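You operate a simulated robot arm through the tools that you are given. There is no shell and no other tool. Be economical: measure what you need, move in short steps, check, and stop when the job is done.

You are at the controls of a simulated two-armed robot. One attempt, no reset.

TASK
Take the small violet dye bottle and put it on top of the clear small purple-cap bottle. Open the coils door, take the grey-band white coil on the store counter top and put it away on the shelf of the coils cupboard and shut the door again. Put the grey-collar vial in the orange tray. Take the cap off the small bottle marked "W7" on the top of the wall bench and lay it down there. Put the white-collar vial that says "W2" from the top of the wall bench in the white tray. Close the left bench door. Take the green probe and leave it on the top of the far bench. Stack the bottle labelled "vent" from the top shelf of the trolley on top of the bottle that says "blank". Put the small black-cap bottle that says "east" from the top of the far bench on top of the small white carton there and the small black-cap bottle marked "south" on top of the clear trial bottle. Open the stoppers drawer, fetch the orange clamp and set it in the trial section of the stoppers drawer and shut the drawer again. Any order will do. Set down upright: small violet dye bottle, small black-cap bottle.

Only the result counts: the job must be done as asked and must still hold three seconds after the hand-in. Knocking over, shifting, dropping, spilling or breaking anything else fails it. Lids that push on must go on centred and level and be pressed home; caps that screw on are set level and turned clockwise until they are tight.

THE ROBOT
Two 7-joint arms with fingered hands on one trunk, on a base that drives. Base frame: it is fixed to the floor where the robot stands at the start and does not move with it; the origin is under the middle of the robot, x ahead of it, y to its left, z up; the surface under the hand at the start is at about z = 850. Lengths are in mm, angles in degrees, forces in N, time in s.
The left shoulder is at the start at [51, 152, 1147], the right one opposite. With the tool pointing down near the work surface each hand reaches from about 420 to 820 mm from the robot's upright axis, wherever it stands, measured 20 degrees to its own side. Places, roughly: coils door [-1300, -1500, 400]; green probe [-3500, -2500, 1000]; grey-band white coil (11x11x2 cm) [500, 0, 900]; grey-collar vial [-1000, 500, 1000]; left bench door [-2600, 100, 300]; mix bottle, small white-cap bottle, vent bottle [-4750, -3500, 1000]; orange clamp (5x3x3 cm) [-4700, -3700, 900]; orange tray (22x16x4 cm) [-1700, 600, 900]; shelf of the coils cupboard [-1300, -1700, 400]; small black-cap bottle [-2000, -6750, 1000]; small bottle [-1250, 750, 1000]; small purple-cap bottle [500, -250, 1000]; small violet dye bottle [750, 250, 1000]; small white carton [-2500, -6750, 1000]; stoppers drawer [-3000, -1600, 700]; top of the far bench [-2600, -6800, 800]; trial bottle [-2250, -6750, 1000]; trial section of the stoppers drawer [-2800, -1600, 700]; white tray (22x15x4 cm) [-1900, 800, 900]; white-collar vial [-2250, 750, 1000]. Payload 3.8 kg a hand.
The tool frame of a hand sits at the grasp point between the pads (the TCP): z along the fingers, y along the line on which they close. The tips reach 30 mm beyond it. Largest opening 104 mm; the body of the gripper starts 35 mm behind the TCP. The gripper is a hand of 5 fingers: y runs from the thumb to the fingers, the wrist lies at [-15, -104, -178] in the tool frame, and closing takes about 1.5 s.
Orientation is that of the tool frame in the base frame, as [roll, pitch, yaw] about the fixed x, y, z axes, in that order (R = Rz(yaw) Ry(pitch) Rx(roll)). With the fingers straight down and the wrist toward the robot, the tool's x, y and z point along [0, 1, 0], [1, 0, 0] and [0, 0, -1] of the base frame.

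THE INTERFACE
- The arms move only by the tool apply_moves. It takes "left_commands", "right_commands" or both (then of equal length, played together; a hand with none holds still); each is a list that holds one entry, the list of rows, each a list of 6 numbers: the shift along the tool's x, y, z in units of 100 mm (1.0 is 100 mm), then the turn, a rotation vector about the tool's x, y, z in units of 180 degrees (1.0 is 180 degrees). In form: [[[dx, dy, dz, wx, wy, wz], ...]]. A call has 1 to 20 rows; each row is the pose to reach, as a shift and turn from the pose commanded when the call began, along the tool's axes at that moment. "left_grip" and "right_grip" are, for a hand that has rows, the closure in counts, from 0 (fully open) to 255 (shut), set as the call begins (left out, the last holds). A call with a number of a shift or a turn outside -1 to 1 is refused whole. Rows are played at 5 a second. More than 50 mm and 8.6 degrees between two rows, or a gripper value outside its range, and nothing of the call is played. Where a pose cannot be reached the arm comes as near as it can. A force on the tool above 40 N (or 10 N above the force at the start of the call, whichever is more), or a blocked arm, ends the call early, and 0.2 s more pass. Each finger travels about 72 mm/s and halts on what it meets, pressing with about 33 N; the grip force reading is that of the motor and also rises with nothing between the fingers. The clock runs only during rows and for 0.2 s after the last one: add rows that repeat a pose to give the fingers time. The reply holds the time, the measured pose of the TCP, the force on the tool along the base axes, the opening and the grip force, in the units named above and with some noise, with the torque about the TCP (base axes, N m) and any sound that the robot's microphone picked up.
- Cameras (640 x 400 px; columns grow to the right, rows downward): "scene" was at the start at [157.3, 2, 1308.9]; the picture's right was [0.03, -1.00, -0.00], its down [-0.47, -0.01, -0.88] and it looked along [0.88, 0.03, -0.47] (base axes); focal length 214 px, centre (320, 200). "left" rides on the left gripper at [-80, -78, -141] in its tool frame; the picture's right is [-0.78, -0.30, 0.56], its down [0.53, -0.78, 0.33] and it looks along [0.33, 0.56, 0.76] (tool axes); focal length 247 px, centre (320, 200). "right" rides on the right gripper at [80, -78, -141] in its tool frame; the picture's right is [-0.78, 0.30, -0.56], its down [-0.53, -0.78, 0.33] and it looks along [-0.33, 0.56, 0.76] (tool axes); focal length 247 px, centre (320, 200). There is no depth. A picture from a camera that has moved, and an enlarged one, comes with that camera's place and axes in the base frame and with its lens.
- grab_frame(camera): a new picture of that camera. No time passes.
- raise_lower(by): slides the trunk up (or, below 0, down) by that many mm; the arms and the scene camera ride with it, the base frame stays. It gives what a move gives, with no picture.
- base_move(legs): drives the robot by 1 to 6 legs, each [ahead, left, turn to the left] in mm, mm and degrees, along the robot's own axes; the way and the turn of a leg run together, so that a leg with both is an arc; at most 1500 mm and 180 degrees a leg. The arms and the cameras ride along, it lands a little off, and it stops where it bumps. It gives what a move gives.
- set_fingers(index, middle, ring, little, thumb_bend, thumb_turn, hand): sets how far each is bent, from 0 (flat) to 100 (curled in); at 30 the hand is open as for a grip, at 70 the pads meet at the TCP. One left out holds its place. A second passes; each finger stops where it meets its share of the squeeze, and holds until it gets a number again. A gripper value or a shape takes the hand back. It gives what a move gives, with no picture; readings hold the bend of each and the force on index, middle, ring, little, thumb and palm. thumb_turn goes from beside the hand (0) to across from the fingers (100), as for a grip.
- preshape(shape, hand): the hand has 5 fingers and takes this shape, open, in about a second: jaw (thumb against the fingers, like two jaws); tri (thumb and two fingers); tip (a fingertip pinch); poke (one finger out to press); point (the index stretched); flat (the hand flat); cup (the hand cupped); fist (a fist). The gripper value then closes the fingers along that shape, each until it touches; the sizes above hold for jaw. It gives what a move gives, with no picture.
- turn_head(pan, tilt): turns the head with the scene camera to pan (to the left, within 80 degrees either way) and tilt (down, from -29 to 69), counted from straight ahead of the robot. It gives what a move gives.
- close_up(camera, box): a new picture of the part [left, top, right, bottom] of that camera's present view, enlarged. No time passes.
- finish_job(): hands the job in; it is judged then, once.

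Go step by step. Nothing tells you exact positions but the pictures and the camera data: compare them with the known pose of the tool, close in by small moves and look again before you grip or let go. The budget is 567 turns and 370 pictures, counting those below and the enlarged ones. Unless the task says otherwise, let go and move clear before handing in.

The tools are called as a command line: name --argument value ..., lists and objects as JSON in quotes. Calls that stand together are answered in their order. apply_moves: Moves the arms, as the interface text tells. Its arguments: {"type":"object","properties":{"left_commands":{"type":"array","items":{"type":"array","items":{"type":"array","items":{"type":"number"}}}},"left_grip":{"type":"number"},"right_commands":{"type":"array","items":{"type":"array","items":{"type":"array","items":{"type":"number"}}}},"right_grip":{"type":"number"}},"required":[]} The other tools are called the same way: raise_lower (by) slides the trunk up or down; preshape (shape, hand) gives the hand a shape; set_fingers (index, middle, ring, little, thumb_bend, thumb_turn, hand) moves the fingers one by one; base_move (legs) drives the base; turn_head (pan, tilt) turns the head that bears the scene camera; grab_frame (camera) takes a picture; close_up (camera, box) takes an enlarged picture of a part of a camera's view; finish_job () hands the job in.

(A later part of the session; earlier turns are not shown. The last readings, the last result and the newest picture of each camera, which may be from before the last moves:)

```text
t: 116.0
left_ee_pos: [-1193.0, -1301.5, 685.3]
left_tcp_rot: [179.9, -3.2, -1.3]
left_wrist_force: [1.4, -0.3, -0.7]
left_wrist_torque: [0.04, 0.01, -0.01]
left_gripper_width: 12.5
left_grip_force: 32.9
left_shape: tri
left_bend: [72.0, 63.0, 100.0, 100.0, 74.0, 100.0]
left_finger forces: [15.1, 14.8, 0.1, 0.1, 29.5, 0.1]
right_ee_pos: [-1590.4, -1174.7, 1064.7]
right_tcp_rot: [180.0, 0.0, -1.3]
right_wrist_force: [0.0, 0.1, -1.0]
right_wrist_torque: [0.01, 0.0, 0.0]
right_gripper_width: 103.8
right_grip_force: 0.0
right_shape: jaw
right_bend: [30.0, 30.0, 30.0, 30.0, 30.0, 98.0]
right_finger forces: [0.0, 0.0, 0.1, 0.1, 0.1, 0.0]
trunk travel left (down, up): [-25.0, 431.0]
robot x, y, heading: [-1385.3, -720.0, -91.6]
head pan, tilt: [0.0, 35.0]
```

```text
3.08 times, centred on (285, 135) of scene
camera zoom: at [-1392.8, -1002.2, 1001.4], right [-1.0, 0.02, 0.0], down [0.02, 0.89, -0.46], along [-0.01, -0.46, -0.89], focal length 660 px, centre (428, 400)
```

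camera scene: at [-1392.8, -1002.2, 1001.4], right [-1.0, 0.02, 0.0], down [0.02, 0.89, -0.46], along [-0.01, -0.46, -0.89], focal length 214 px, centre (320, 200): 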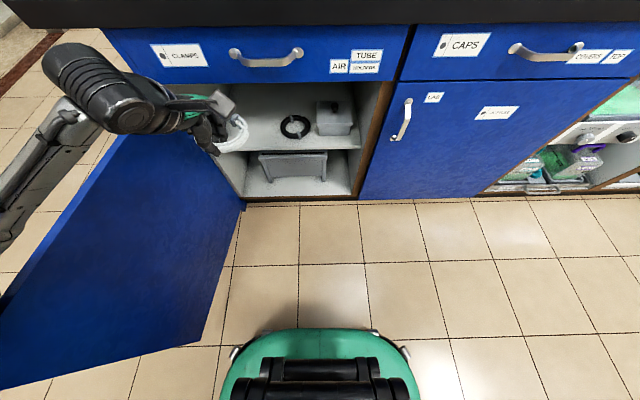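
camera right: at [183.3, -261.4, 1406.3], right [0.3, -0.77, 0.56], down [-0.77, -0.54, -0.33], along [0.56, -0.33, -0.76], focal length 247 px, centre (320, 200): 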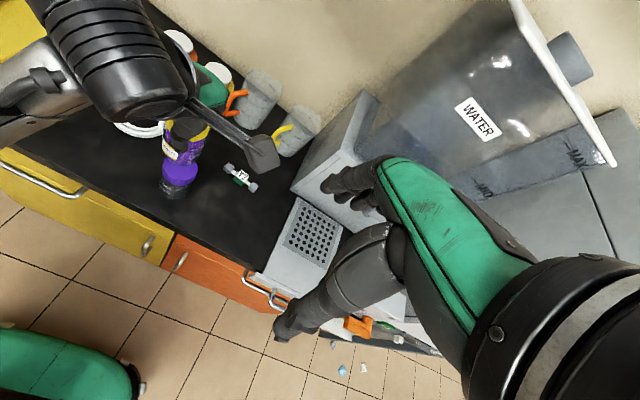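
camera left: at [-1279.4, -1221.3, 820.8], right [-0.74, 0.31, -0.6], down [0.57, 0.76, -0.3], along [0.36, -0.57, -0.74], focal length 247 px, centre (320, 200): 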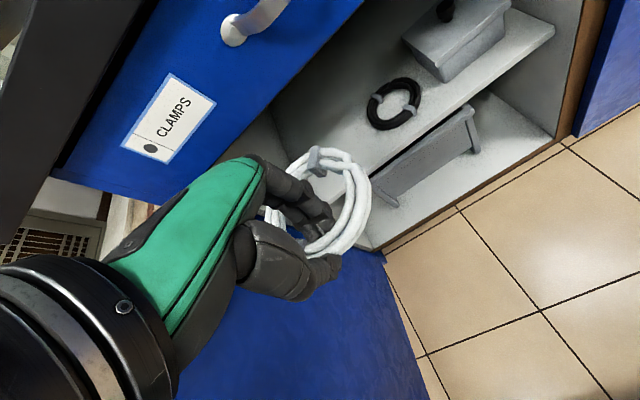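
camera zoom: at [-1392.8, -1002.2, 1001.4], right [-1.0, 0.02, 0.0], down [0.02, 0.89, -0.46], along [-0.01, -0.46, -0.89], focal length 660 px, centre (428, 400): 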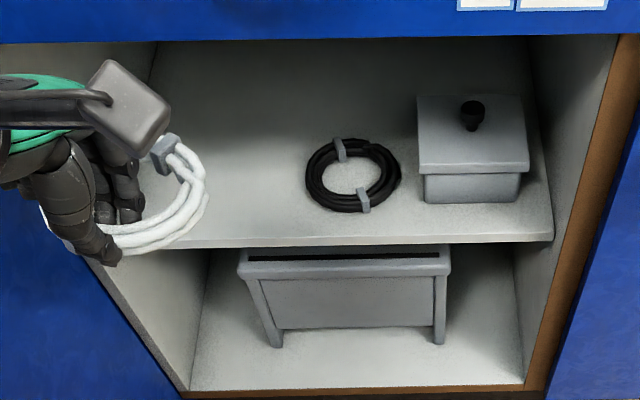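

Shelf top is near z≈425, front edge recessed at about y≈-1500. Lowering to entry height.

apply_moves --left_commands '[[[0, 0, 0.3, 0, -0.018, 0], [0, 0, 0.6, 0, -0.018, 0], [0, 0, 0.9, 0, -0.018, 0]]]'

apply_moves --left_commands '[[[0, 0, 0.3, 0, 0, 0], [0, 0, 0.6, 0, 0, 0], [0, 0, 0.9, 0, 0, 0], [0, 0, 0.9, 0, 0, 0]]]'

grab_frame --camera "left"

close_up --camera "scene" --box '[190, 70, 380, 200]'

```text
t: 116.8
left_ee_pos: [-1189.6, -1301.4, 591.2]
left_tcp_rot: [179.9, 0.0, -1.4]
left_wrist_force: [-0.1, 0.3, -1.0]
left_wrist_torque: [0.02, 0.01, 0.01]
left_gripper_width: 12.5
left_grip_force: 33.4
left_shape: tri
left_bend: [72.0, 63.0, 100.0, 100.0, 74.0, 100.0]
left_finger forces: [15.1, 14.6, 0.0, 0.0, 29.5, 0.0]
right_ee_pos: [-1588.5, -1174.8, 1064.7]
right_tcp_rot: [179.9, 0.0, -1.3]
right_wrist_force: [0.5, 0.7, 0.5]
right_wrist_torque: [-0.03, 0.0, 0.02]
right_gripper_width: 103.7
right_grip_force: 0.0
right_shape: jaw
right_bend: [30.0, 30.0, 30.0, 30.0, 30.0, 98.0]
right_finger forces: [0.0, 0.1, 0.0, 0.0, 0.1, 0.1]
trunk travel left (down, up): [-25.0, 431.0]
robot x, y, heading: [-1387.3, -720.5, -91.5]
head pan, tilt: [0.0, 35.0]
```

```text
t: 118.0
left_ee_pos: [-1189.6, -1379.6, 554.9]
left_tcp_rot: [172.5, 0.0, -2.0]
left_wrist_force: [-1.0, 0.4, -0.3]
left_wrist_torque: [0.08, -0.02, 0.01]
left_gripper_width: 12.4
left_grip_force: 33.0
left_shape: tri
left_bend: [72.0, 63.0, 100.0, 100.0, 74.0, 100.0]
left_finger forces: [15.1, 15.6, 0.1, 0.0, 30.5, 0.0]
right_ee_pos: [-1610.5, -1205.7, 1056.8]
right_tcp_rot: [-179.8, 0.8, -6.8]
right_wrist_force: [-0.4, -0.7, -1.7]
right_wrist_torque: [0.1, -0.06, 0.01]
right_gripper_width: 103.6
right_grip_force: 0.0
right_shape: jaw
right_bend: [30.0, 30.0, 30.0, 30.0, 30.0, 97.0]
right_finger forces: [0.0, 0.0, 0.1, 0.1, 0.1, 0.0]
trunk travel left (down, up): [-25.0, 431.0]
robot x, y, heading: [-1401.7, -743.3, -94.0]
head pan, tilt: [0.0, 35.0]
stopped in row 4 (right hand): the arm was blocked; the commanded pose is now the measured one
```

```text
298 pictures are left
camera left: at [-1266.8, -1281.2, 683.7], right [-0.77, 0.25, -0.59], down [0.56, 0.71, -0.43], along [0.31, -0.66, -0.68], focal length 247 px, centre (320, 200)
```

left: 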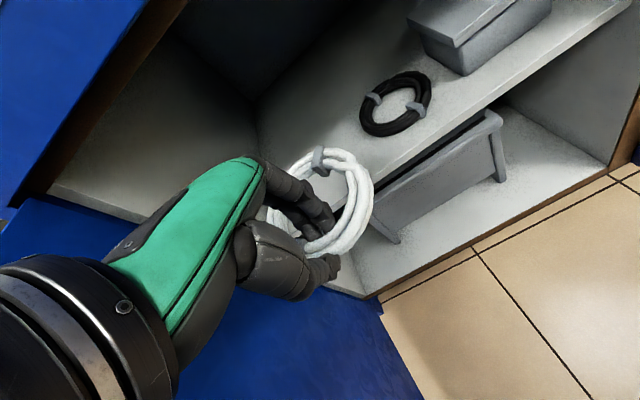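

```text
3.08 times, centred on (285, 135) of scene
camera zoom: at [-1485.1, -980.1, 1018.9], right [-1.0, 0.06, -0.07], down [0.09, 0.86, -0.5], along [0.03, -0.5, -0.87], focal length 660 px, centre (428, 400)
```

zoom: 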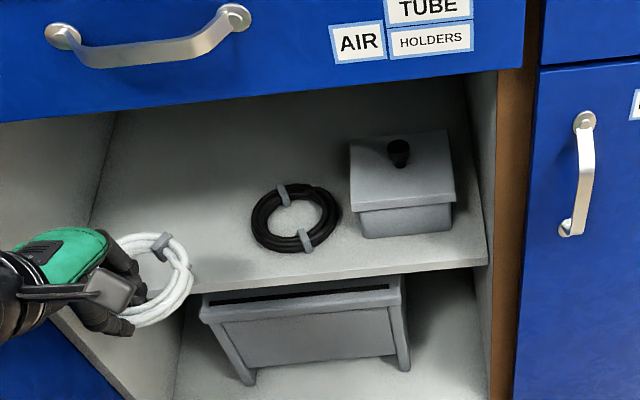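

The robot got pushed — the left elbow probably met the door or its own body. I'll raise the arm back and look.

apply_moves --left_commands '[[[0, -0.1, -0.2, 0, 0, 0], [0, -0.3, -0.4, 0, 0, 0], [0, -0.5, -0.6, 0, 0, 0]]]'

turn_head --pan 50 --tilt 30

grab_frame --camera "scene"

```text
t: 118.3
left_ee_pos: [-1160.5, -1396.5, 549.4]
left_tcp_rot: [171.2, 2.8, -2.2]
left_wrist_force: [0.4, 0.0, -1.4]
left_wrist_torque: [0.03, -0.04, 0.01]
left_gripper_width: 12.5
left_grip_force: 33.6
left_shape: tri
left_bend: [72.0, 63.0, 100.0, 100.0, 74.0, 100.0]
left_finger forces: [15.4, 15.6, 0.1, 0.0, 30.8, 0.1]
right_ee_pos: [-1561.8, -1233.1, 1044.8]
right_tcp_rot: [-178.8, 3.7, -7.8]
right_wrist_force: [-0.7, -0.7, -0.3]
right_wrist_torque: [0.04, -0.06, 0.0]
right_gripper_width: 103.7
right_grip_force: 0.1
right_shape: jaw
right_bend: [30.0, 30.0, 30.0, 30.0, 30.0, 97.0]
right_finger forces: [0.1, 0.0, 0.0, 0.0, 0.1, 0.1]
trunk travel left (down, up): [-25.0, 431.0]
robot x, y, heading: [-1398.5, -742.2, -93.8]
head pan, tilt: [0.0, 35.0]
stopped in row 1 (left hand): the arm was blocked; the commanded pose is now the measured one
```

```text
t: 119.5
left_ee_pos: [-1159.1, -1395.4, 548.1]
left_tcp_rot: [171.6, 2.3, -1.9]
left_wrist_force: [0.1, 0.7, -0.9]
left_wrist_torque: [0.01, -0.04, 0.0]
left_gripper_width: 12.4
left_grip_force: 33.1
left_shape: tri
left_bend: [72.0, 63.0, 100.0, 100.0, 74.0, 100.0]
left_finger forces: [15.4, 15.6, 0.1, 0.0, 30.8, 0.0]
right_ee_pos: [-1561.5, -1228.8, 1048.1]
right_tcp_rot: [-179.1, 3.9, -7.5]
right_wrist_force: [-0.2, 0.0, 0.5]
right_wrist_torque: [0.02, 0.0, 0.03]
right_gripper_width: 103.9
right_grip_force: 0.0
right_shape: jaw
right_bend: [30.0, 30.0, 30.0, 30.0, 30.0, 97.0]
right_finger forces: [0.0, 0.0, 0.0, 0.1, 0.0, 0.0]
trunk travel left (down, up): [-25.0, 431.0]
robot x, y, heading: [-1396.7, -744.7, -93.9]
head pan, tilt: [50.0, 30.0]
```

```text
296 pictures are left
camera scene: at [-1407.4, -959.6, 1042.2], right [-0.67, -0.65, -0.36], down [-0.3, 0.68, -0.67], along [0.68, -0.34, -0.65], focal length 214 px, centre (320, 200)
```

scene: 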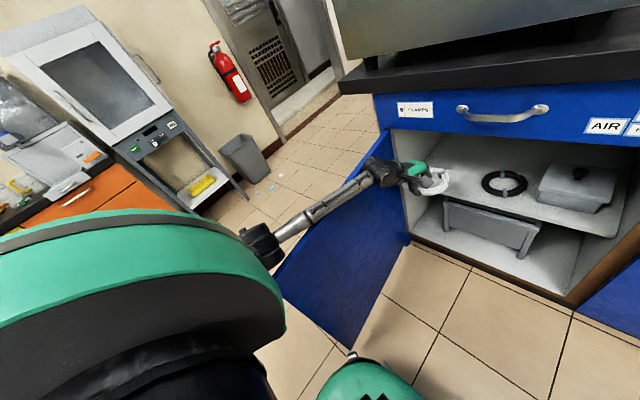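

The left forearm is resting across the door's top edge. I'll lift the trunk to free it.

raise_lower --by 80

grab_frame --camera "scene"

```text
t: 119.8
left_ee_pos: [-1145.6, -1416.1, 550.3]
left_tcp_rot: [169.4, 5.0, -2.9]
left_wrist_force: [0.3, 0.4, -0.6]
left_wrist_torque: [0.04, 0.0, -0.02]
left_gripper_width: 12.3
left_grip_force: 32.6
left_shape: tri
left_bend: [72.0, 63.0, 100.0, 100.0, 74.0, 100.0]
left_finger forces: [15.2, 15.4, 0.1, 0.0, 30.5, 0.0]
right_ee_pos: [-1523.9, -1254.3, 1036.8]
right_tcp_rot: [-178.2, 6.3, -8.3]
right_wrist_force: [-0.6, 0.0, -0.5]
right_wrist_torque: [0.01, -0.08, 0.04]
right_gripper_width: 103.6
right_grip_force: 0.0
right_shape: jaw
right_bend: [30.0, 30.0, 30.0, 30.0, 30.0, 97.0]
right_finger forces: [0.0, 0.0, 0.0, 0.0, 0.0, 0.0]
trunk travel left (down, up): [-29.0, 428.0]
robot x, y, heading: [-1396.0, -739.8, -93.5]
head pan, tilt: [50.0, 30.0]
stopped: the arm was blocked; the commanded pose is now the measured one
```

```text
295 pictures are left
camera scene: at [-1407.7, -954.1, 1047.1], right [-0.67, -0.65, -0.36], down [-0.3, 0.67, -0.68], along [0.68, -0.34, -0.64], focal length 214 px, centre (320, 200)
```

scene: 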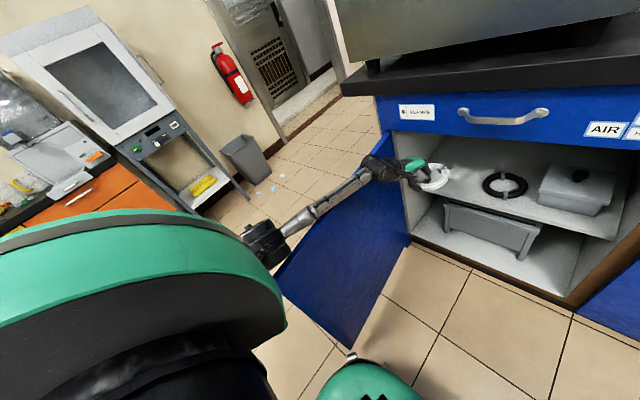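

base_move --legs '[[-60, -40, 0]]'

grab_frame --camera "scene"

```text
t: 120.5
left_ee_pos: [-1149.9, -1457.1, 563.1]
left_tcp_rot: [162.6, 8.5, -6.8]
left_wrist_force: [-0.6, 0.4, -0.1]
left_wrist_torque: [0.0, 0.02, 0.02]
left_gripper_width: 12.3
left_grip_force: 32.8
left_shape: tri
left_bend: [72.0, 63.0, 100.0, 100.0, 74.0, 100.0]
left_finger forces: [16.0, 15.8, 0.1, 0.0, 31.9, 0.1]
right_ee_pos: [-1460.7, -1287.9, 994.1]
right_tcp_rot: [-177.8, 13.3, -7.3]
right_wrist_force: [-1.6, -0.7, -0.4]
right_wrist_torque: [0.06, -0.08, 0.02]
right_gripper_width: 103.8
right_grip_force: 0.1
right_shape: jaw
right_bend: [30.0, 30.0, 30.0, 30.0, 30.0, 97.0]
right_finger forces: [0.0, 0.0, 0.0, 0.0, 0.0, 0.0]
trunk travel left (down, up): [-29.0, 428.0]
robot x, y, heading: [-1402.7, -729.0, -93.9]
head pan, tilt: [50.0, 30.0]
stopped in leg 1: the robot was blocked; the commanded pose is now the measured one
```

```text
294 pictures are left
camera scene: at [-1419.2, -940.1, 1047.9], right [-0.66, -0.65, -0.36], down [-0.29, 0.67, -0.68], along [0.69, -0.35, -0.64], focal length 214 px, centre (320, 200)
```

scene: 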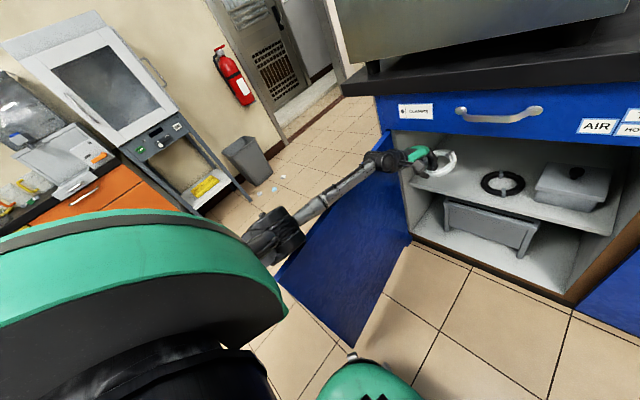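

apply_moves --left_commands '[[[0, 0, -0.1, 0, 0, 0], [0, 0, -0.2, 0, 0, 0], [0, 0, -0.3, 0, 0, 0], [0, 0, -0.4, 0, 0, 0], [0, 0, -0.5, 0, 0, 0]]]'

grab_frame --camera "scene"

grab_frame --camera "right"

```text
t: 120.9
left_ee_pos: [-1155.3, -1480.8, 564.1]
left_tcp_rot: [160.1, 10.8, -7.4]
left_wrist_force: [0.4, -0.3, -0.5]
left_wrist_torque: [0.0, 0.0, 0.01]
left_gripper_width: 12.3
left_grip_force: 33.5
left_shape: tri
left_bend: [72.0, 63.0, 100.0, 100.0, 74.0, 100.0]
left_finger forces: [16.1, 15.8, 0.0, 0.1, 32.1, 0.1]
right_ee_pos: [-1422.2, -1304.1, 964.6]
right_tcp_rot: [-177.6, 18.6, -4.2]
right_wrist_force: [-1.3, -1.0, 1.7]
right_wrist_torque: [0.09, -0.1, 0.0]
right_gripper_width: 103.6
right_grip_force: 0.0
right_shape: jaw
right_bend: [30.0, 30.0, 30.0, 30.0, 30.0, 97.0]
right_finger forces: [0.0, 0.0, 0.1, 0.0, 0.0, 0.1]
trunk travel left (down, up): [-29.0, 428.0]
robot x, y, heading: [-1403.9, -728.5, -94.0]
head pan, tilt: [50.0, 30.0]
stopped in row 1 (left hand): the arm was blocked; the commanded pose is now the measured one
```

```text
293 pictures are left
camera scene: at [-1418.0, -939.9, 1048.4], right [-0.66, -0.65, -0.36], down [-0.29, 0.67, -0.68], along [0.69, -0.35, -0.64], focal length 214 px, centre (320, 200)
```

scene: 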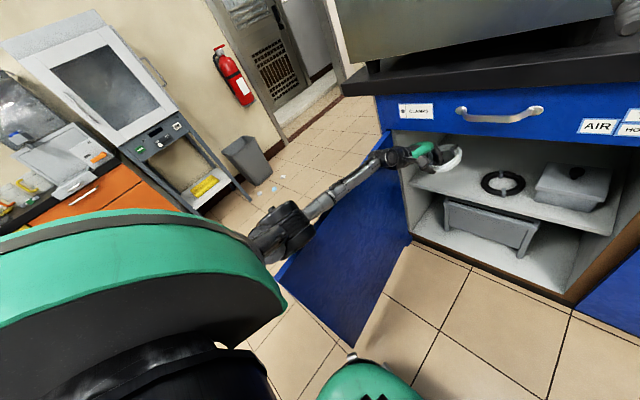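

```text
292 pictures are left
camera right: at [-1295.8, -1240.2, 1076.7], right [-0.58, -0.28, 0.76], down [-0.54, 0.83, -0.11], along [-0.6, -0.48, -0.64], focal length 247 px, centre (320, 200)
```

right: 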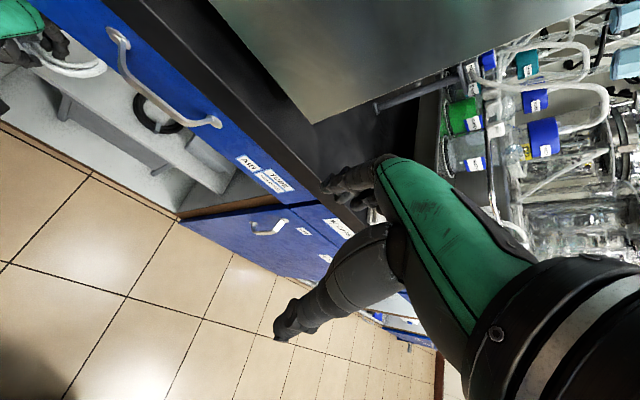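

Both arms seem to drift after each stop; I'll hold both at their present poses and see whether it settles.

apply_moves --left_commands '[[[0, 0, 0, 0, 0, 0], [0, 0, 0, 0, 0, 0], [0, 0, 0, 0, 0, 0]]]' --right_commands '[[[0, 0, 0, 0, 0, 0], [0, 0, 0, 0, 0, 0], [0, 0, 0, 0, 0, 0]]]'

grab_frame --camera "left"

```text
t: 121.2
left_ee_pos: [-1153.5, -1508.7, 529.3]
left_tcp_rot: [160.3, 16.1, -6.7]
left_wrist_force: [-4.2, 0.9, 3.6]
left_wrist_torque: [0.12, -0.32, 0.15]
left_gripper_width: 12.4
left_grip_force: 33.2
left_shape: tri
left_bend: [72.0, 63.0, 100.0, 100.0, 74.0, 100.0]
left_finger forces: [15.9, 16.1, 0.1, 0.0, 32.0, 0.1]
right_ee_pos: [-1369.6, -1329.4, 918.7]
right_tcp_rot: [-175.8, 24.7, -0.1]
right_wrist_force: [-4.0, 2.0, 5.3]
right_wrist_torque: [-0.21, -0.41, 0.1]
right_gripper_width: 103.8
right_grip_force: 0.1
right_shape: jaw
right_bend: [30.0, 30.0, 30.0, 30.0, 30.0, 98.0]
right_finger forces: [0.1, 0.1, 0.1, 0.0, 0.0, 0.0]
trunk travel left (down, up): [-29.0, 428.0]
robot x, y, heading: [-1406.2, -733.3, -94.2]
head pan, tilt: [50.0, 30.0]
stopped in row 1 (left hand): the arm was blocked; the commanded pose is now the measured one
```

```text
291 pictures are left
camera left: at [-1185.1, -1383.0, 653.8], right [-0.9, 0.2, -0.38], down [0.42, 0.57, -0.7], along [0.08, -0.79, -0.6], focal length 247 px, centre (320, 200)
```

left: 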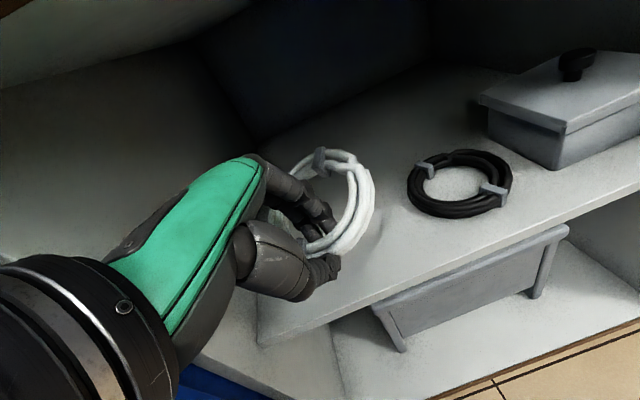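

turn_head --pan 60 --tilt 40

grab_frame --camera "scene"

```text
t: 121.9
left_ee_pos: [-1135.0, -1501.9, 489.2]
left_tcp_rot: [163.5, 15.3, -7.3]
left_wrist_force: [-0.3, 0.5, -0.8]
left_wrist_torque: [0.01, -0.02, 0.0]
left_gripper_width: 12.3
left_grip_force: 33.1
left_shape: tri
left_bend: [72.0, 62.0, 100.0, 100.0, 75.0, 100.0]
left_finger forces: [15.8, 16.0, 0.0, 0.0, 32.0, 0.0]
right_ee_pos: [-1368.7, -1351.9, 924.2]
right_tcp_rot: [-174.6, 22.2, -3.5]
right_wrist_force: [0.7, -0.5, -0.2]
right_wrist_torque: [0.02, -0.02, 0.03]
right_gripper_width: 104.0
right_grip_force: 0.1
right_shape: jaw
right_bend: [30.0, 30.0, 30.0, 30.0, 30.0, 97.0]
right_finger forces: [0.0, 0.1, 0.0, 0.1, 0.1, 0.0]
trunk travel left (down, up): [-29.0, 428.0]
robot x, y, heading: [-1403.4, -732.9, -94.4]
head pan, tilt: [60.0, 40.0]
```

```text
290 pictures are left
camera scene: at [-1350.4, -972.7, 1020.0], right [-0.56, -0.73, -0.4], down [-0.51, 0.68, -0.53], along [0.66, -0.09, -0.75], focal length 214 px, centre (320, 200)
```

scene: 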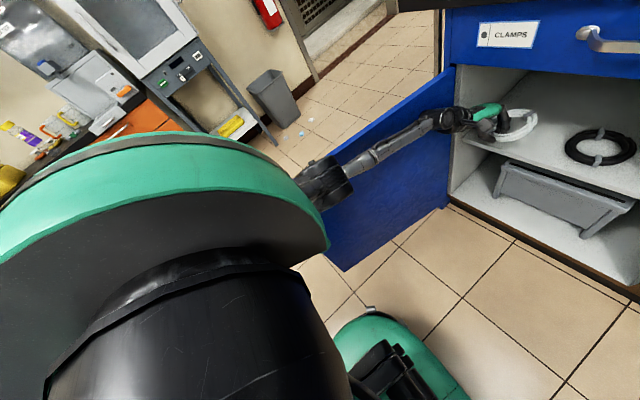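

The robot has come free and stands level; the elbow is now inside the door and the coil hovers over the shelf, tilted. I'll level the hand gently and shift a little right.

apply_moves --left_commands '[[[-0.05, 0, 0.01, 0.0143, 0.015, -0.0046], [-0.11, 0.01, 0.03, 0.0285, 0.03, -0.0093], [-0.17, 0.01, 0.05, 0.0428, 0.045, -0.0139], [-0.22, 0.01, 0.07, 0.0571, 0.06, -0.0185], [-0.28, 0.02, 0.08, 0.0713, 0.075, -0.0232], [-0.335, 0.02, 0.1, 0.0856, 0.09, -0.0278], [-0.335, 0.02, 0.1, 0.0856, 0.09, -0.0278]]]'

grab_frame --camera "scene"

grab_frame --camera "left"

```text
t: 123.5
left_ee_pos: [-1157.8, -1506.9, 499.4]
left_tcp_rot: [179.4, -0.1, 0.6]
left_wrist_force: [0.2, 0.1, -1.8]
left_wrist_torque: [0.02, 0.0, -0.01]
left_gripper_width: 12.7
left_grip_force: 32.6
left_shape: tri
left_bend: [72.0, 62.0, 100.0, 100.0, 75.0, 100.0]
left_finger forces: [15.8, 16.1, 0.0, 0.0, 31.9, 0.0]
right_ee_pos: [-1361.4, -1349.2, 926.7]
right_tcp_rot: [-174.8, 22.6, -3.3]
right_wrist_force: [0.1, 0.1, -0.1]
right_wrist_torque: [0.02, -0.03, 0.01]
right_gripper_width: 103.9
right_grip_force: 0.0
right_shape: jaw
right_bend: [30.0, 30.0, 30.0, 30.0, 30.0, 97.0]
right_finger forces: [0.1, 0.0, 0.0, 0.0, 0.1, 0.1]
trunk travel left (down, up): [-29.0, 428.0]
robot x, y, heading: [-1401.1, -730.1, -94.4]
head pan, tilt: [60.0, 40.0]
```

```text
289 pictures are left
camera scene: at [-1345.4, -970.6, 1021.5], right [-0.55, -0.73, -0.4], down [-0.51, 0.67, -0.53], along [0.66, -0.1, -0.75], focal length 214 px, centre (320, 200)
```

scene: 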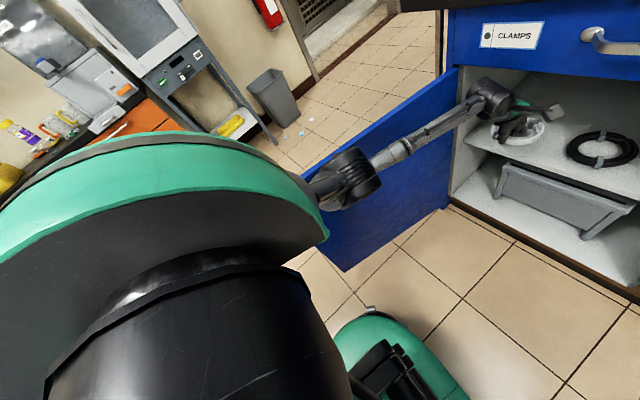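

```text
288 pictures are left
camera left: at [-1238.4, -1428.1, 637.9], right [-0.78, 0.28, -0.56], down [0.53, 0.78, -0.34], along [0.34, -0.56, -0.75], focal length 247 px, centre (320, 200)
```

left: 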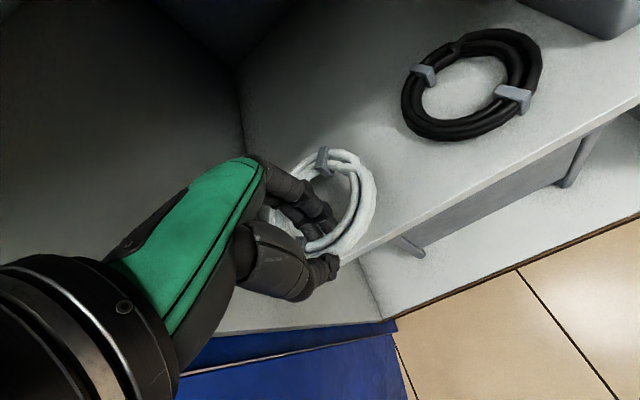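

Stable now. I'll tilt the fingers 18° forward (to keep the wrist under the drawer), move deeper, and lower.

apply_moves --left_commands '[[[-0.05, 0, 0, -0.033, 0, 0], [-0.1, 0, 0, -0.066, 0, 0], [-0.15, 0, 0, -0.1, 0, 0], [-0.2, 0.1, 0, -0.1, 0, 0], [-0.22, 0.25, 0.05, -0.1, 0, 0], [-0.22, 0.38, 0.1, -0.1, 0, 0], [-0.22, 0.38, 0.15, -0.1, 0, 0], [-0.22, 0.38, 0.2, -0.1, 0, 0], [-0.22, 0.38, 0.2, -0.1, 0, 0]]]'

grab_frame --camera "left"

close_up --camera "scene" --box '[420, 40, 640, 240]'

```text
t: 125.5
left_ee_pos: [-1179.4, -1544.4, 477.9]
left_tcp_rot: [161.4, -0.2, 0.6]
left_wrist_force: [0.0, -0.2, -0.6]
left_wrist_torque: [0.06, 0.0, 0.04]
left_gripper_width: 12.6
left_grip_force: 33.2
left_shape: tri
left_bend: [72.0, 62.0, 100.0, 100.0, 75.0, 100.0]
left_finger forces: [15.7, 15.8, 0.0, 0.0, 31.7, 0.1]
right_ee_pos: [-1362.5, -1349.8, 927.2]
right_tcp_rot: [-174.8, 22.5, -3.5]
right_wrist_force: [-0.3, 0.9, 0.6]
right_wrist_torque: [-0.01, 0.02, 0.03]
right_gripper_width: 104.3
right_grip_force: 0.0
right_shape: jaw
right_bend: [30.0, 30.0, 30.0, 30.0, 30.0, 97.0]
right_finger forces: [0.1, 0.0, 0.0, 0.1, 0.1, 0.0]
trunk travel left (down, up): [-29.0, 428.0]
robot x, y, heading: [-1401.8, -730.0, -94.3]
head pan, tilt: [60.0, 40.0]
```

```text
287 pictures are left
camera left: at [-1259.9, -1426.5, 585.9], right [-0.77, 0.1, -0.62], down [0.53, 0.64, -0.56], along [0.34, -0.77, -0.54], focal length 247 px, centre (320, 200)
```

left: 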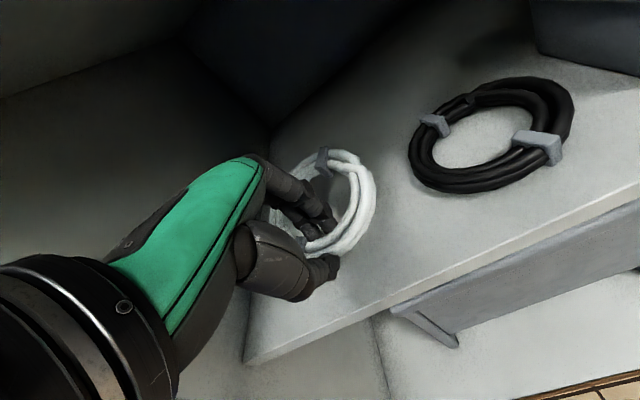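

```text
2.00 times, centred on (530, 140) of scene
camera zoom: at [-1345.5, -970.6, 1021.5], right [-0.55, -0.73, -0.4], down [-0.51, 0.67, -0.53], along [0.66, -0.1, -0.75], focal length 429 px, centre (-100, 320)
```

zoom: 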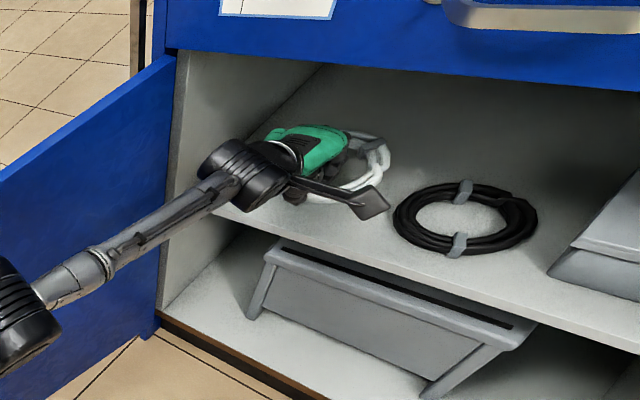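

apply_moves --left_commands '[[[0, -0.01, 0.03, 0, 0, 0], [0, -0.02, 0.06, 0, 0, 0], [0, -0.025, 0.08, 0, 0, 0], [0, -0.03, 0.1, 0, 0, 0], [0, -0.04, 0.12, 0, 0, 0], [0, -0.045, 0.14, 0, 0, 0], [0, -0.05, 0.16, 0, 0, 0], [0, -0.06, 0.18, 0, 0, 0], [0, -0.065, 0.2, 0, 0, 0]]]'

grab_frame --camera "left"

```text
t: 127.5
left_ee_pos: [-1178.7, -1545.5, 458.2]
left_tcp_rot: [161.4, -0.2, 0.6]
left_wrist_force: [0.1, 0.0, -0.8]
left_wrist_torque: [0.06, 0.02, 0.02]
left_gripper_width: 12.7
left_grip_force: 33.1
left_shape: tri
left_bend: [72.0, 62.0, 100.0, 100.0, 75.0, 100.0]
left_finger forces: [15.7, 15.9, 0.0, 0.0, 31.7, 0.0]
right_ee_pos: [-1363.6, -1350.0, 926.1]
right_tcp_rot: [-174.9, 22.6, -3.5]
right_wrist_force: [-0.5, -0.1, 0.5]
right_wrist_torque: [-0.01, 0.0, 0.03]
right_gripper_width: 103.8
right_grip_force: 0.1
right_shape: jaw
right_bend: [30.0, 30.0, 30.0, 30.0, 30.0, 97.0]
right_finger forces: [0.1, 0.0, 0.0, 0.1, 0.0, 0.0]
trunk travel left (down, up): [-29.0, 428.0]
robot x, y, heading: [-1401.8, -732.1, -94.1]
head pan, tilt: [60.0, 40.0]
```

```text
285 pictures are left
camera left: at [-1260.3, -1426.7, 566.2], right [-0.77, 0.1, -0.62], down [0.53, 0.64, -0.56], along [0.34, -0.77, -0.54], focal length 247 px, centre (320, 200)
```

left: 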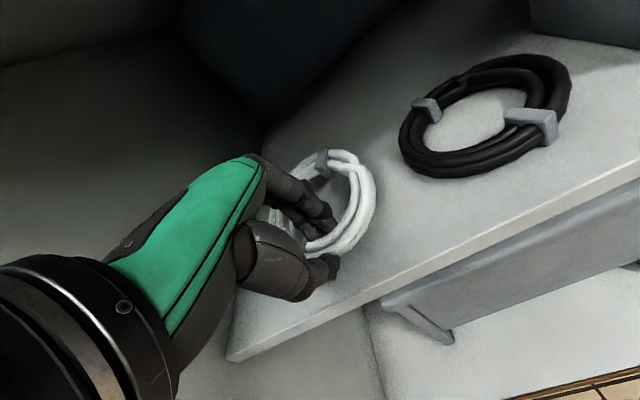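

apply_moves --left_commands '[[[0, -0.01, 0.03, 0, 0, 0], [0, -0.015, 0.05, 0, 0, 0], [0, -0.02, 0.07, 0, 0, 0], [0, -0.03, 0.09, 0, 0, 0], [0, -0.035, 0.11, 0, 0, 0], [0, -0.04, 0.13, 0, 0, 0], [0, -0.05, 0.15, 0, 0, 0], [0, -0.055, 0.17, 0, 0, 0], [0, -0.06, 0.19, 0, 0, 0], [0, -0.07, 0.21, 0, 0, 0], [0, -0.075, 0.23, 0, 0, 0], [0, -0.08, 0.25, 0, 0, 0]]]'

grab_frame --camera "left"

```text
t: 129.7
left_ee_pos: [-1180.3, -1551.4, 448.2]
left_tcp_rot: [160.0, -0.1, 0.5]
left_wrist_force: [-1.0, 4.7, 22.9]
left_wrist_torque: [0.13, 0.02, -0.02]
left_gripper_width: 15.4
left_grip_force: 33.2
left_shape: tri
left_bend: [72.0, 60.0, 100.0, 100.0, 80.0, 100.0]
left_finger forces: [17.6, 21.5, 0.0, 0.1, 61.5, 0.0]
right_ee_pos: [-1363.3, -1347.2, 926.5]
right_tcp_rot: [-174.8, 22.5, -3.4]
right_wrist_force: [0.0, -1.3, 0.2]
right_wrist_torque: [0.03, 0.02, -0.02]
right_gripper_width: 104.0
right_grip_force: 0.1
right_shape: jaw
right_bend: [30.0, 30.0, 30.0, 30.0, 30.0, 97.0]
right_finger forces: [0.0, 0.1, 0.0, 0.0, 0.1, 0.0]
trunk travel left (down, up): [-29.0, 428.0]
robot x, y, heading: [-1398.7, -728.2, -94.0]
head pan, tilt: [60.0, 40.0]
stopped in row 10 (left hand): the force on the tool passed its limit at 41 N (the readings are from after the stop); the commanded pose is now the measured one
```

```text
284 pictures are left
camera left: at [-1261.7, -1430.4, 554.5], right [-0.78, 0.08, -0.62], down [0.53, 0.62, -0.58], along [0.34, -0.78, -0.52], focal length 247 px, centre (320, 200)
```

left: 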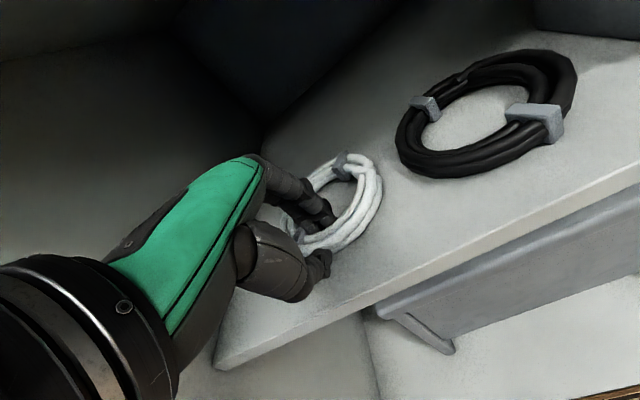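

In contact with the shelf. Releasing (partial opening) and withdrawing upward.

apply_moves --left_commands '[[[0, 0.005, -0.015, 0, 0, 0], [0, 0.005, -0.015, 0, 0, 0], [0, 0.005, -0.015, 0, 0, 0], [0, 0.005, -0.015, 0, 0, 0], [0, 0.005, -0.015, 0, 0, 0], [0, 0.005, -0.015, 0, 0, 0]]]' --left_grip 60

grab_frame --camera "left"

```text
t: 131.1
left_ee_pos: [-1180.8, -1549.3, 451.6]
left_tcp_rot: [159.9, -0.1, 0.4]
left_wrist_force: [3.5, -5.8, 27.3]
left_wrist_torque: [-0.05, -0.08, -0.06]
left_gripper_width: 59.6
left_grip_force: 0.1
left_shape: tri
left_bend: [27.0, 35.0, 99.0, 99.0, 75.0, 100.0]
left_finger forces: [0.0, 0.1, 0.1, 0.0, 27.5, 0.1]
right_ee_pos: [-1363.9, -1346.7, 930.3]
right_tcp_rot: [-175.0, 22.4, -3.3]
right_wrist_force: [-0.4, 0.4, 0.7]
right_wrist_torque: [0.0, 0.02, 0.01]
right_gripper_width: 104.1
right_grip_force: 0.1
right_shape: jaw
right_bend: [30.0, 30.0, 30.0, 30.0, 30.0, 97.0]
right_finger forces: [0.0, 0.0, 0.0, 0.0, 0.0, 0.1]
trunk travel left (down, up): [-29.0, 428.0]
robot x, y, heading: [-1403.8, -729.8, -94.1]
head pan, tilt: [60.0, 40.0]
```

```text
283 pictures are left
camera left: at [-1261.9, -1429.7, 556.8], right [-0.78, 0.08, -0.63], down [0.53, 0.62, -0.58], along [0.34, -0.78, -0.52], focal length 247 px, centre (320, 200)
```

left: 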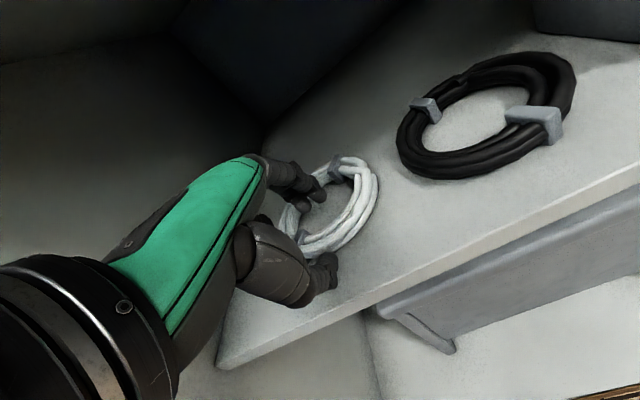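

apply_moves --left_commands '[[[0, 0.03, -0.09, 0, 0, 0], [0, 0.07, -0.19, 0, 0, 0], [0, 0.12, -0.33, 0, 0, 0], [0, 0.17, -0.47, 0, 0, 0], [0, 0.22, -0.6, 0, 0, 0]]]'

grab_frame --camera "left"

close_up --camera "scene" --box '[420, 40, 640, 240]'

```text
t: 132.3
left_ee_pos: [-1180.5, -1548.0, 507.0]
left_tcp_rot: [161.0, 0.0, 0.5]
left_wrist_force: [-1.0, 0.5, -0.8]
left_wrist_torque: [0.02, 0.01, 0.0]
left_gripper_width: 79.1
left_grip_force: 0.0
left_shape: tri
left_bend: [26.0, 35.0, 99.0, 99.0, 53.0, 99.0]
left_finger forces: [0.0, 0.1, 0.1, 0.0, 0.0, 0.0]
right_ee_pos: [-1362.9, -1349.0, 926.5]
right_tcp_rot: [-174.8, 22.6, -3.4]
right_wrist_force: [-0.1, -1.2, 1.3]
right_wrist_torque: [0.03, -0.01, 0.01]
right_gripper_width: 104.1
right_grip_force: 0.1
right_shape: jaw
right_bend: [30.0, 30.0, 30.0, 30.0, 30.0, 97.0]
right_finger forces: [0.1, 0.1, 0.0, 0.1, 0.0, 0.1]
trunk travel left (down, up): [-29.0, 428.0]
robot x, y, heading: [-1398.8, -731.1, -94.5]
head pan, tilt: [60.0, 40.0]
```

```text
282 pictures are left
camera left: at [-1261.3, -1430.0, 613.7], right [-0.78, 0.09, -0.62], down [0.53, 0.63, -0.57], along [0.34, -0.77, -0.54], focal length 247 px, centre (320, 200)
```

left: 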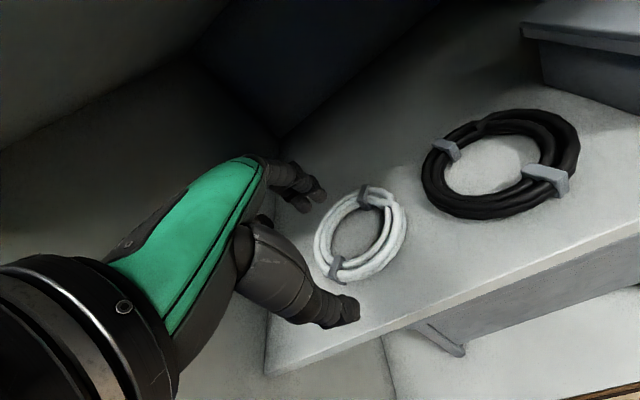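

```text
2.00 times, centred on (530, 140) of scene
camera zoom: at [-1345.4, -970.4, 1021.4], right [-0.55, -0.73, -0.4], down [-0.51, 0.67, -0.53], along [0.66, -0.09, -0.75], focal length 429 px, centre (-100, 320)
```

zoom: 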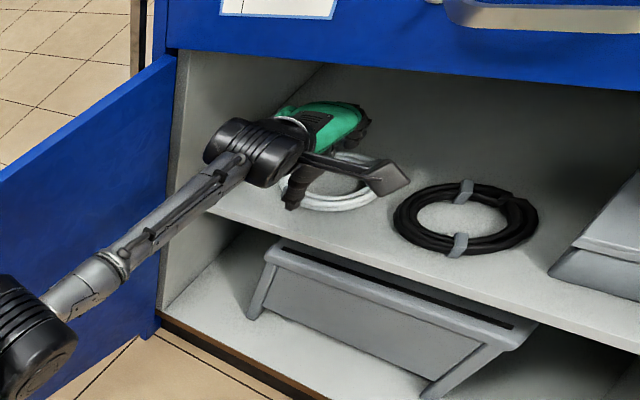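

The coil lies flat on the shelf. Backing out.

base_move --legs '[[-80, -20, 0], [-420, -80, 0]]'

raise_lower --by 200

turn_head --pan 10 --tilt 35

grab_frame --camera "scene"

```text
t: 135.5
left_ee_pos: [-1240.3, -1044.9, 508.1]
left_tcp_rot: [160.8, 0.0, 1.0]
left_wrist_force: [-0.5, -0.8, -0.2]
left_wrist_torque: [-0.04, -0.02, 0.0]
left_gripper_width: 79.3
left_grip_force: 0.0
left_shape: tri
left_bend: [26.0, 35.0, 99.0, 99.0, 53.0, 99.0]
left_finger forces: [0.0, 0.0, 0.0, 0.1, 0.0, 0.0]
right_ee_pos: [-1424.4, -846.5, 927.8]
right_tcp_rot: [-174.8, 22.6, -2.8]
right_wrist_force: [0.5, 0.4, -0.1]
right_wrist_torque: [-0.01, -0.05, -0.01]
right_gripper_width: 103.7
right_grip_force: 0.0
right_shape: jaw
right_bend: [30.0, 30.0, 30.0, 30.0, 30.0, 97.0]
right_finger forces: [0.0, 0.1, 0.0, 0.1, 0.0, 0.0]
trunk travel left (down, up): [-29.0, 428.0]
robot x, y, heading: [-1465.9, -230.5, -93.8]
head pan, tilt: [60.0, 40.0]
```

```text
t: 137.7
left_ee_pos: [-1241.4, -1060.4, 849.3]
left_tcp_rot: [151.2, 0.7, 0.9]
left_wrist_force: [0.4, 0.0, -0.5]
left_wrist_torque: [0.01, -0.02, 0.0]
left_gripper_width: 79.4
left_grip_force: 0.1
left_shape: tri
left_bend: [26.0, 35.0, 99.0, 99.0, 53.0, 99.0]
left_finger forces: [0.0, 0.0, 0.1, 0.0, 0.1, 0.0]
right_ee_pos: [-1424.0, -845.8, 1127.4]
right_tcp_rot: [-174.7, 22.5, -2.9]
right_wrist_force: [0.1, 0.4, -0.3]
right_wrist_torque: [0.01, 0.0, 0.0]
right_gripper_width: 103.7
right_grip_force: 0.0
right_shape: jaw
right_bend: [30.0, 30.0, 30.0, 30.0, 30.0, 97.0]
right_finger forces: [0.0, 0.0, 0.0, 0.0, 0.0, 0.0]
trunk travel left (down, up): [-229.0, 228.0]
robot x, y, heading: [-1464.8, -227.1, -93.9]
head pan, tilt: [60.0, 40.0]
```

```text
t: 138.9
left_ee_pos: [-1240.6, -1059.7, 849.7]
left_tcp_rot: [151.1, 0.7, 0.9]
left_wrist_force: [-0.2, 0.2, 0.1]
left_wrist_torque: [-0.01, 0.01, 0.0]
left_gripper_width: 79.1
left_grip_force: 0.1
left_shape: tri
left_bend: [26.0, 35.0, 99.0, 99.0, 53.0, 99.0]
left_finger forces: [0.1, 0.0, 0.0, 0.0, 0.1, 0.0]
right_ee_pos: [-1424.1, -847.2, 1126.5]
right_tcp_rot: [-174.8, 22.4, -2.9]
right_wrist_force: [0.0, 0.1, -1.1]
right_wrist_torque: [0.0, 0.02, 0.02]
right_gripper_width: 103.9
right_grip_force: 0.0
right_shape: jaw
right_bend: [30.0, 30.0, 30.0, 30.0, 30.0, 97.0]
right_finger forces: [0.0, 0.0, 0.0, 0.0, 0.0, 0.0]
trunk travel left (down, up): [-229.0, 228.0]
robot x, y, heading: [-1469.5, -227.0, -93.4]
head pan, tilt: [10.0, 35.0]
```

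```text
280 pictures are left
camera scene: at [-1462.3, -377.6, 1290.7], right [-0.99, -0.11, -0.02], down [-0.06, 0.68, -0.73], along [0.1, -0.73, -0.68], focal length 214 px, centre (320, 200)
```

scene: 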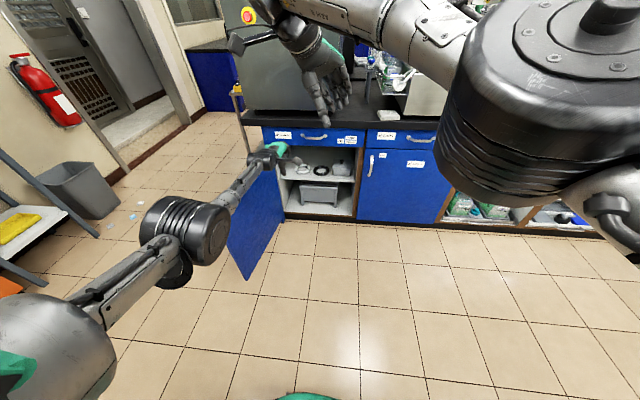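

Now to close the door I'll use the right hand from the outside (its camera is on the other side). First square up the right hand and drive round.

apply_moves --right_commands '[[[0, 0, -0.1, 0.008, 0.03, 0], [0, 0, -0.2, 0.015, 0.06, 0], [0, 0, -0.2, 0.022, 0.095, 0], [0, 0, -0.2, 0.028, 0.124, 0], [0, 0, -0.2, 0.028, 0.124, 0]]]' --right_grip 255 --left_commands '[[[0, -0.2, -0.2, 0, 0, 0], [0, -0.4, -0.4, 0, 0, 0], [0, -0.6, -0.6, 0, 0, 0], [0, -0.8, -0.8, 0, 0, 0], [0, -0.8, -0.8, 0, 0, 0]]]'

base_move --legs '[[-150, 0, 3], [0, 720, 0]]'

raise_lower --by -200

turn_head --pan -20 --tilt 35

grab_frame --camera "scene"

```text
t: 140.1
left_ee_pos: [-1242.1, -950.3, 882.4]
left_tcp_rot: [151.3, 0.7, 0.9]
left_wrist_force: [-0.4, 0.0, -0.7]
left_wrist_torque: [-0.01, 0.01, 0.03]
left_gripper_width: 79.2
left_grip_force: 0.1
left_shape: tri
left_bend: [26.0, 35.0, 99.0, 99.0, 53.0, 99.0]
left_finger forces: [0.1, 0.0, 0.0, 0.1, 0.0, 0.1]
right_ee_pos: [-1414.7, -850.4, 1145.4]
right_tcp_rot: [-170.3, 0.3, -5.9]
right_wrist_force: [-0.1, -0.8, -0.1]
right_wrist_torque: [0.08, -0.01, -0.01]
right_gripper_width: 0.1
right_grip_force: 33.0
right_shape: jaw
right_bend: [70.0, 70.0, 70.0, 70.0, 47.0, 100.0]
right_finger forces: [0.0, 0.0, 0.0, 0.0, 0.0, 0.1]
trunk travel left (down, up): [-229.0, 228.0]
robot x, y, heading: [-1469.4, -225.9, -93.9]
head pan, tilt: [10.0, 35.0]
```

```text
t: 144.9
left_ee_pos: [-477.8, -778.4, 883.1]
left_tcp_rot: [151.1, 0.7, 5.5]
left_wrist_force: [-0.4, 0.1, 0.1]
left_wrist_torque: [0.0, -0.01, -0.03]
left_gripper_width: 79.3
left_grip_force: 0.1
left_shape: tri
left_bend: [26.0, 35.0, 99.0, 99.0, 53.0, 99.0]
left_finger forces: [0.0, 0.0, 0.0, 0.0, 0.1, 0.0]
right_ee_pos: [-661.0, -692.3, 1145.9]
right_tcp_rot: [-170.3, 0.3, -1.2]
right_wrist_force: [-0.3, 0.5, 0.2]
right_wrist_torque: [-0.01, 0.02, -0.02]
right_gripper_width: 0.0
right_grip_force: 33.4
right_shape: jaw
right_bend: [70.0, 70.0, 70.0, 70.0, 47.0, 100.0]
right_finger forces: [0.0, 0.0, 0.0, 0.0, 0.0, 0.0]
trunk travel left (down, up): [-229.0, 228.0]
robot x, y, heading: [-762.2, -78.2, -88.9]
head pan, tilt: [10.0, 35.0]
```

```text
t: 147.1
left_ee_pos: [-478.2, -776.8, 684.4]
left_tcp_rot: [151.0, 0.7, 5.5]
left_wrist_force: [0.2, 1.0, 0.0]
left_wrist_torque: [-0.03, -0.02, 0.01]
left_gripper_width: 79.4
left_grip_force: 0.1
left_shape: tri
left_bend: [26.0, 35.0, 99.0, 99.0, 53.0, 99.0]
left_finger forces: [0.0, 0.0, 0.0, 0.0, 0.0, 0.1]
right_ee_pos: [-661.7, -691.2, 946.4]
right_tcp_rot: [-170.4, 0.2, -1.4]
right_wrist_force: [-0.1, -0.2, 0.6]
right_wrist_torque: [-0.05, 0.0, 0.0]
right_gripper_width: 0.2
right_grip_force: 33.1
right_shape: jaw
right_bend: [70.0, 70.0, 70.0, 70.0, 47.0, 100.0]
right_finger forces: [0.0, 0.1, 0.0, 0.1, 0.0, 0.1]
trunk travel left (down, up): [-29.0, 428.0]
robot x, y, heading: [-760.8, -79.1, -89.3]
head pan, tilt: [10.0, 35.0]
```

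```text
t: 148.0
left_ee_pos: [-478.7, -777.6, 683.0]
left_tcp_rot: [151.1, 0.7, 5.4]
left_wrist_force: [0.7, 0.1, 0.3]
left_wrist_torque: [0.01, 0.01, 0.0]
left_gripper_width: 79.1
left_grip_force: 0.0
left_shape: tri
left_bend: [26.0, 35.0, 99.0, 99.0, 53.0, 99.0]
left_finger forces: [0.1, 0.1, 0.0, 0.0, 0.0, 0.1]
right_ee_pos: [-662.0, -691.6, 945.4]
right_tcp_rot: [-170.4, 0.2, -1.3]
right_wrist_force: [0.0, 0.2, -1.0]
right_wrist_torque: [0.02, 0.01, 0.02]
right_gripper_width: 0.0
right_grip_force: 33.0
right_shape: jaw
right_bend: [70.0, 70.0, 70.0, 70.0, 47.0, 100.0]
right_finger forces: [0.1, 0.0, 0.0, 0.0, 0.0, 0.0]
trunk travel left (down, up): [-29.0, 428.0]
robot x, y, heading: [-759.0, -75.5, -89.0]
head pan, tilt: [-20.0, 35.0]
```

```text
279 pictures are left
camera scene: at [-788.2, -351.4, 1009.9], right [-0.94, 0.29, 0.16], down [0.18, 0.86, -0.48], along [-0.27, -0.43, -0.86], focal length 214 px, centre (320, 200)
```

scene: 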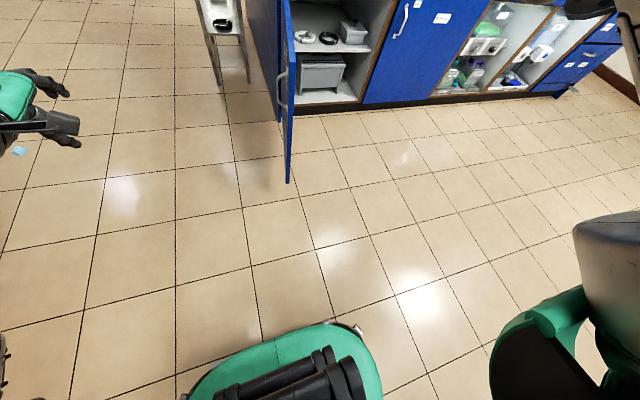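

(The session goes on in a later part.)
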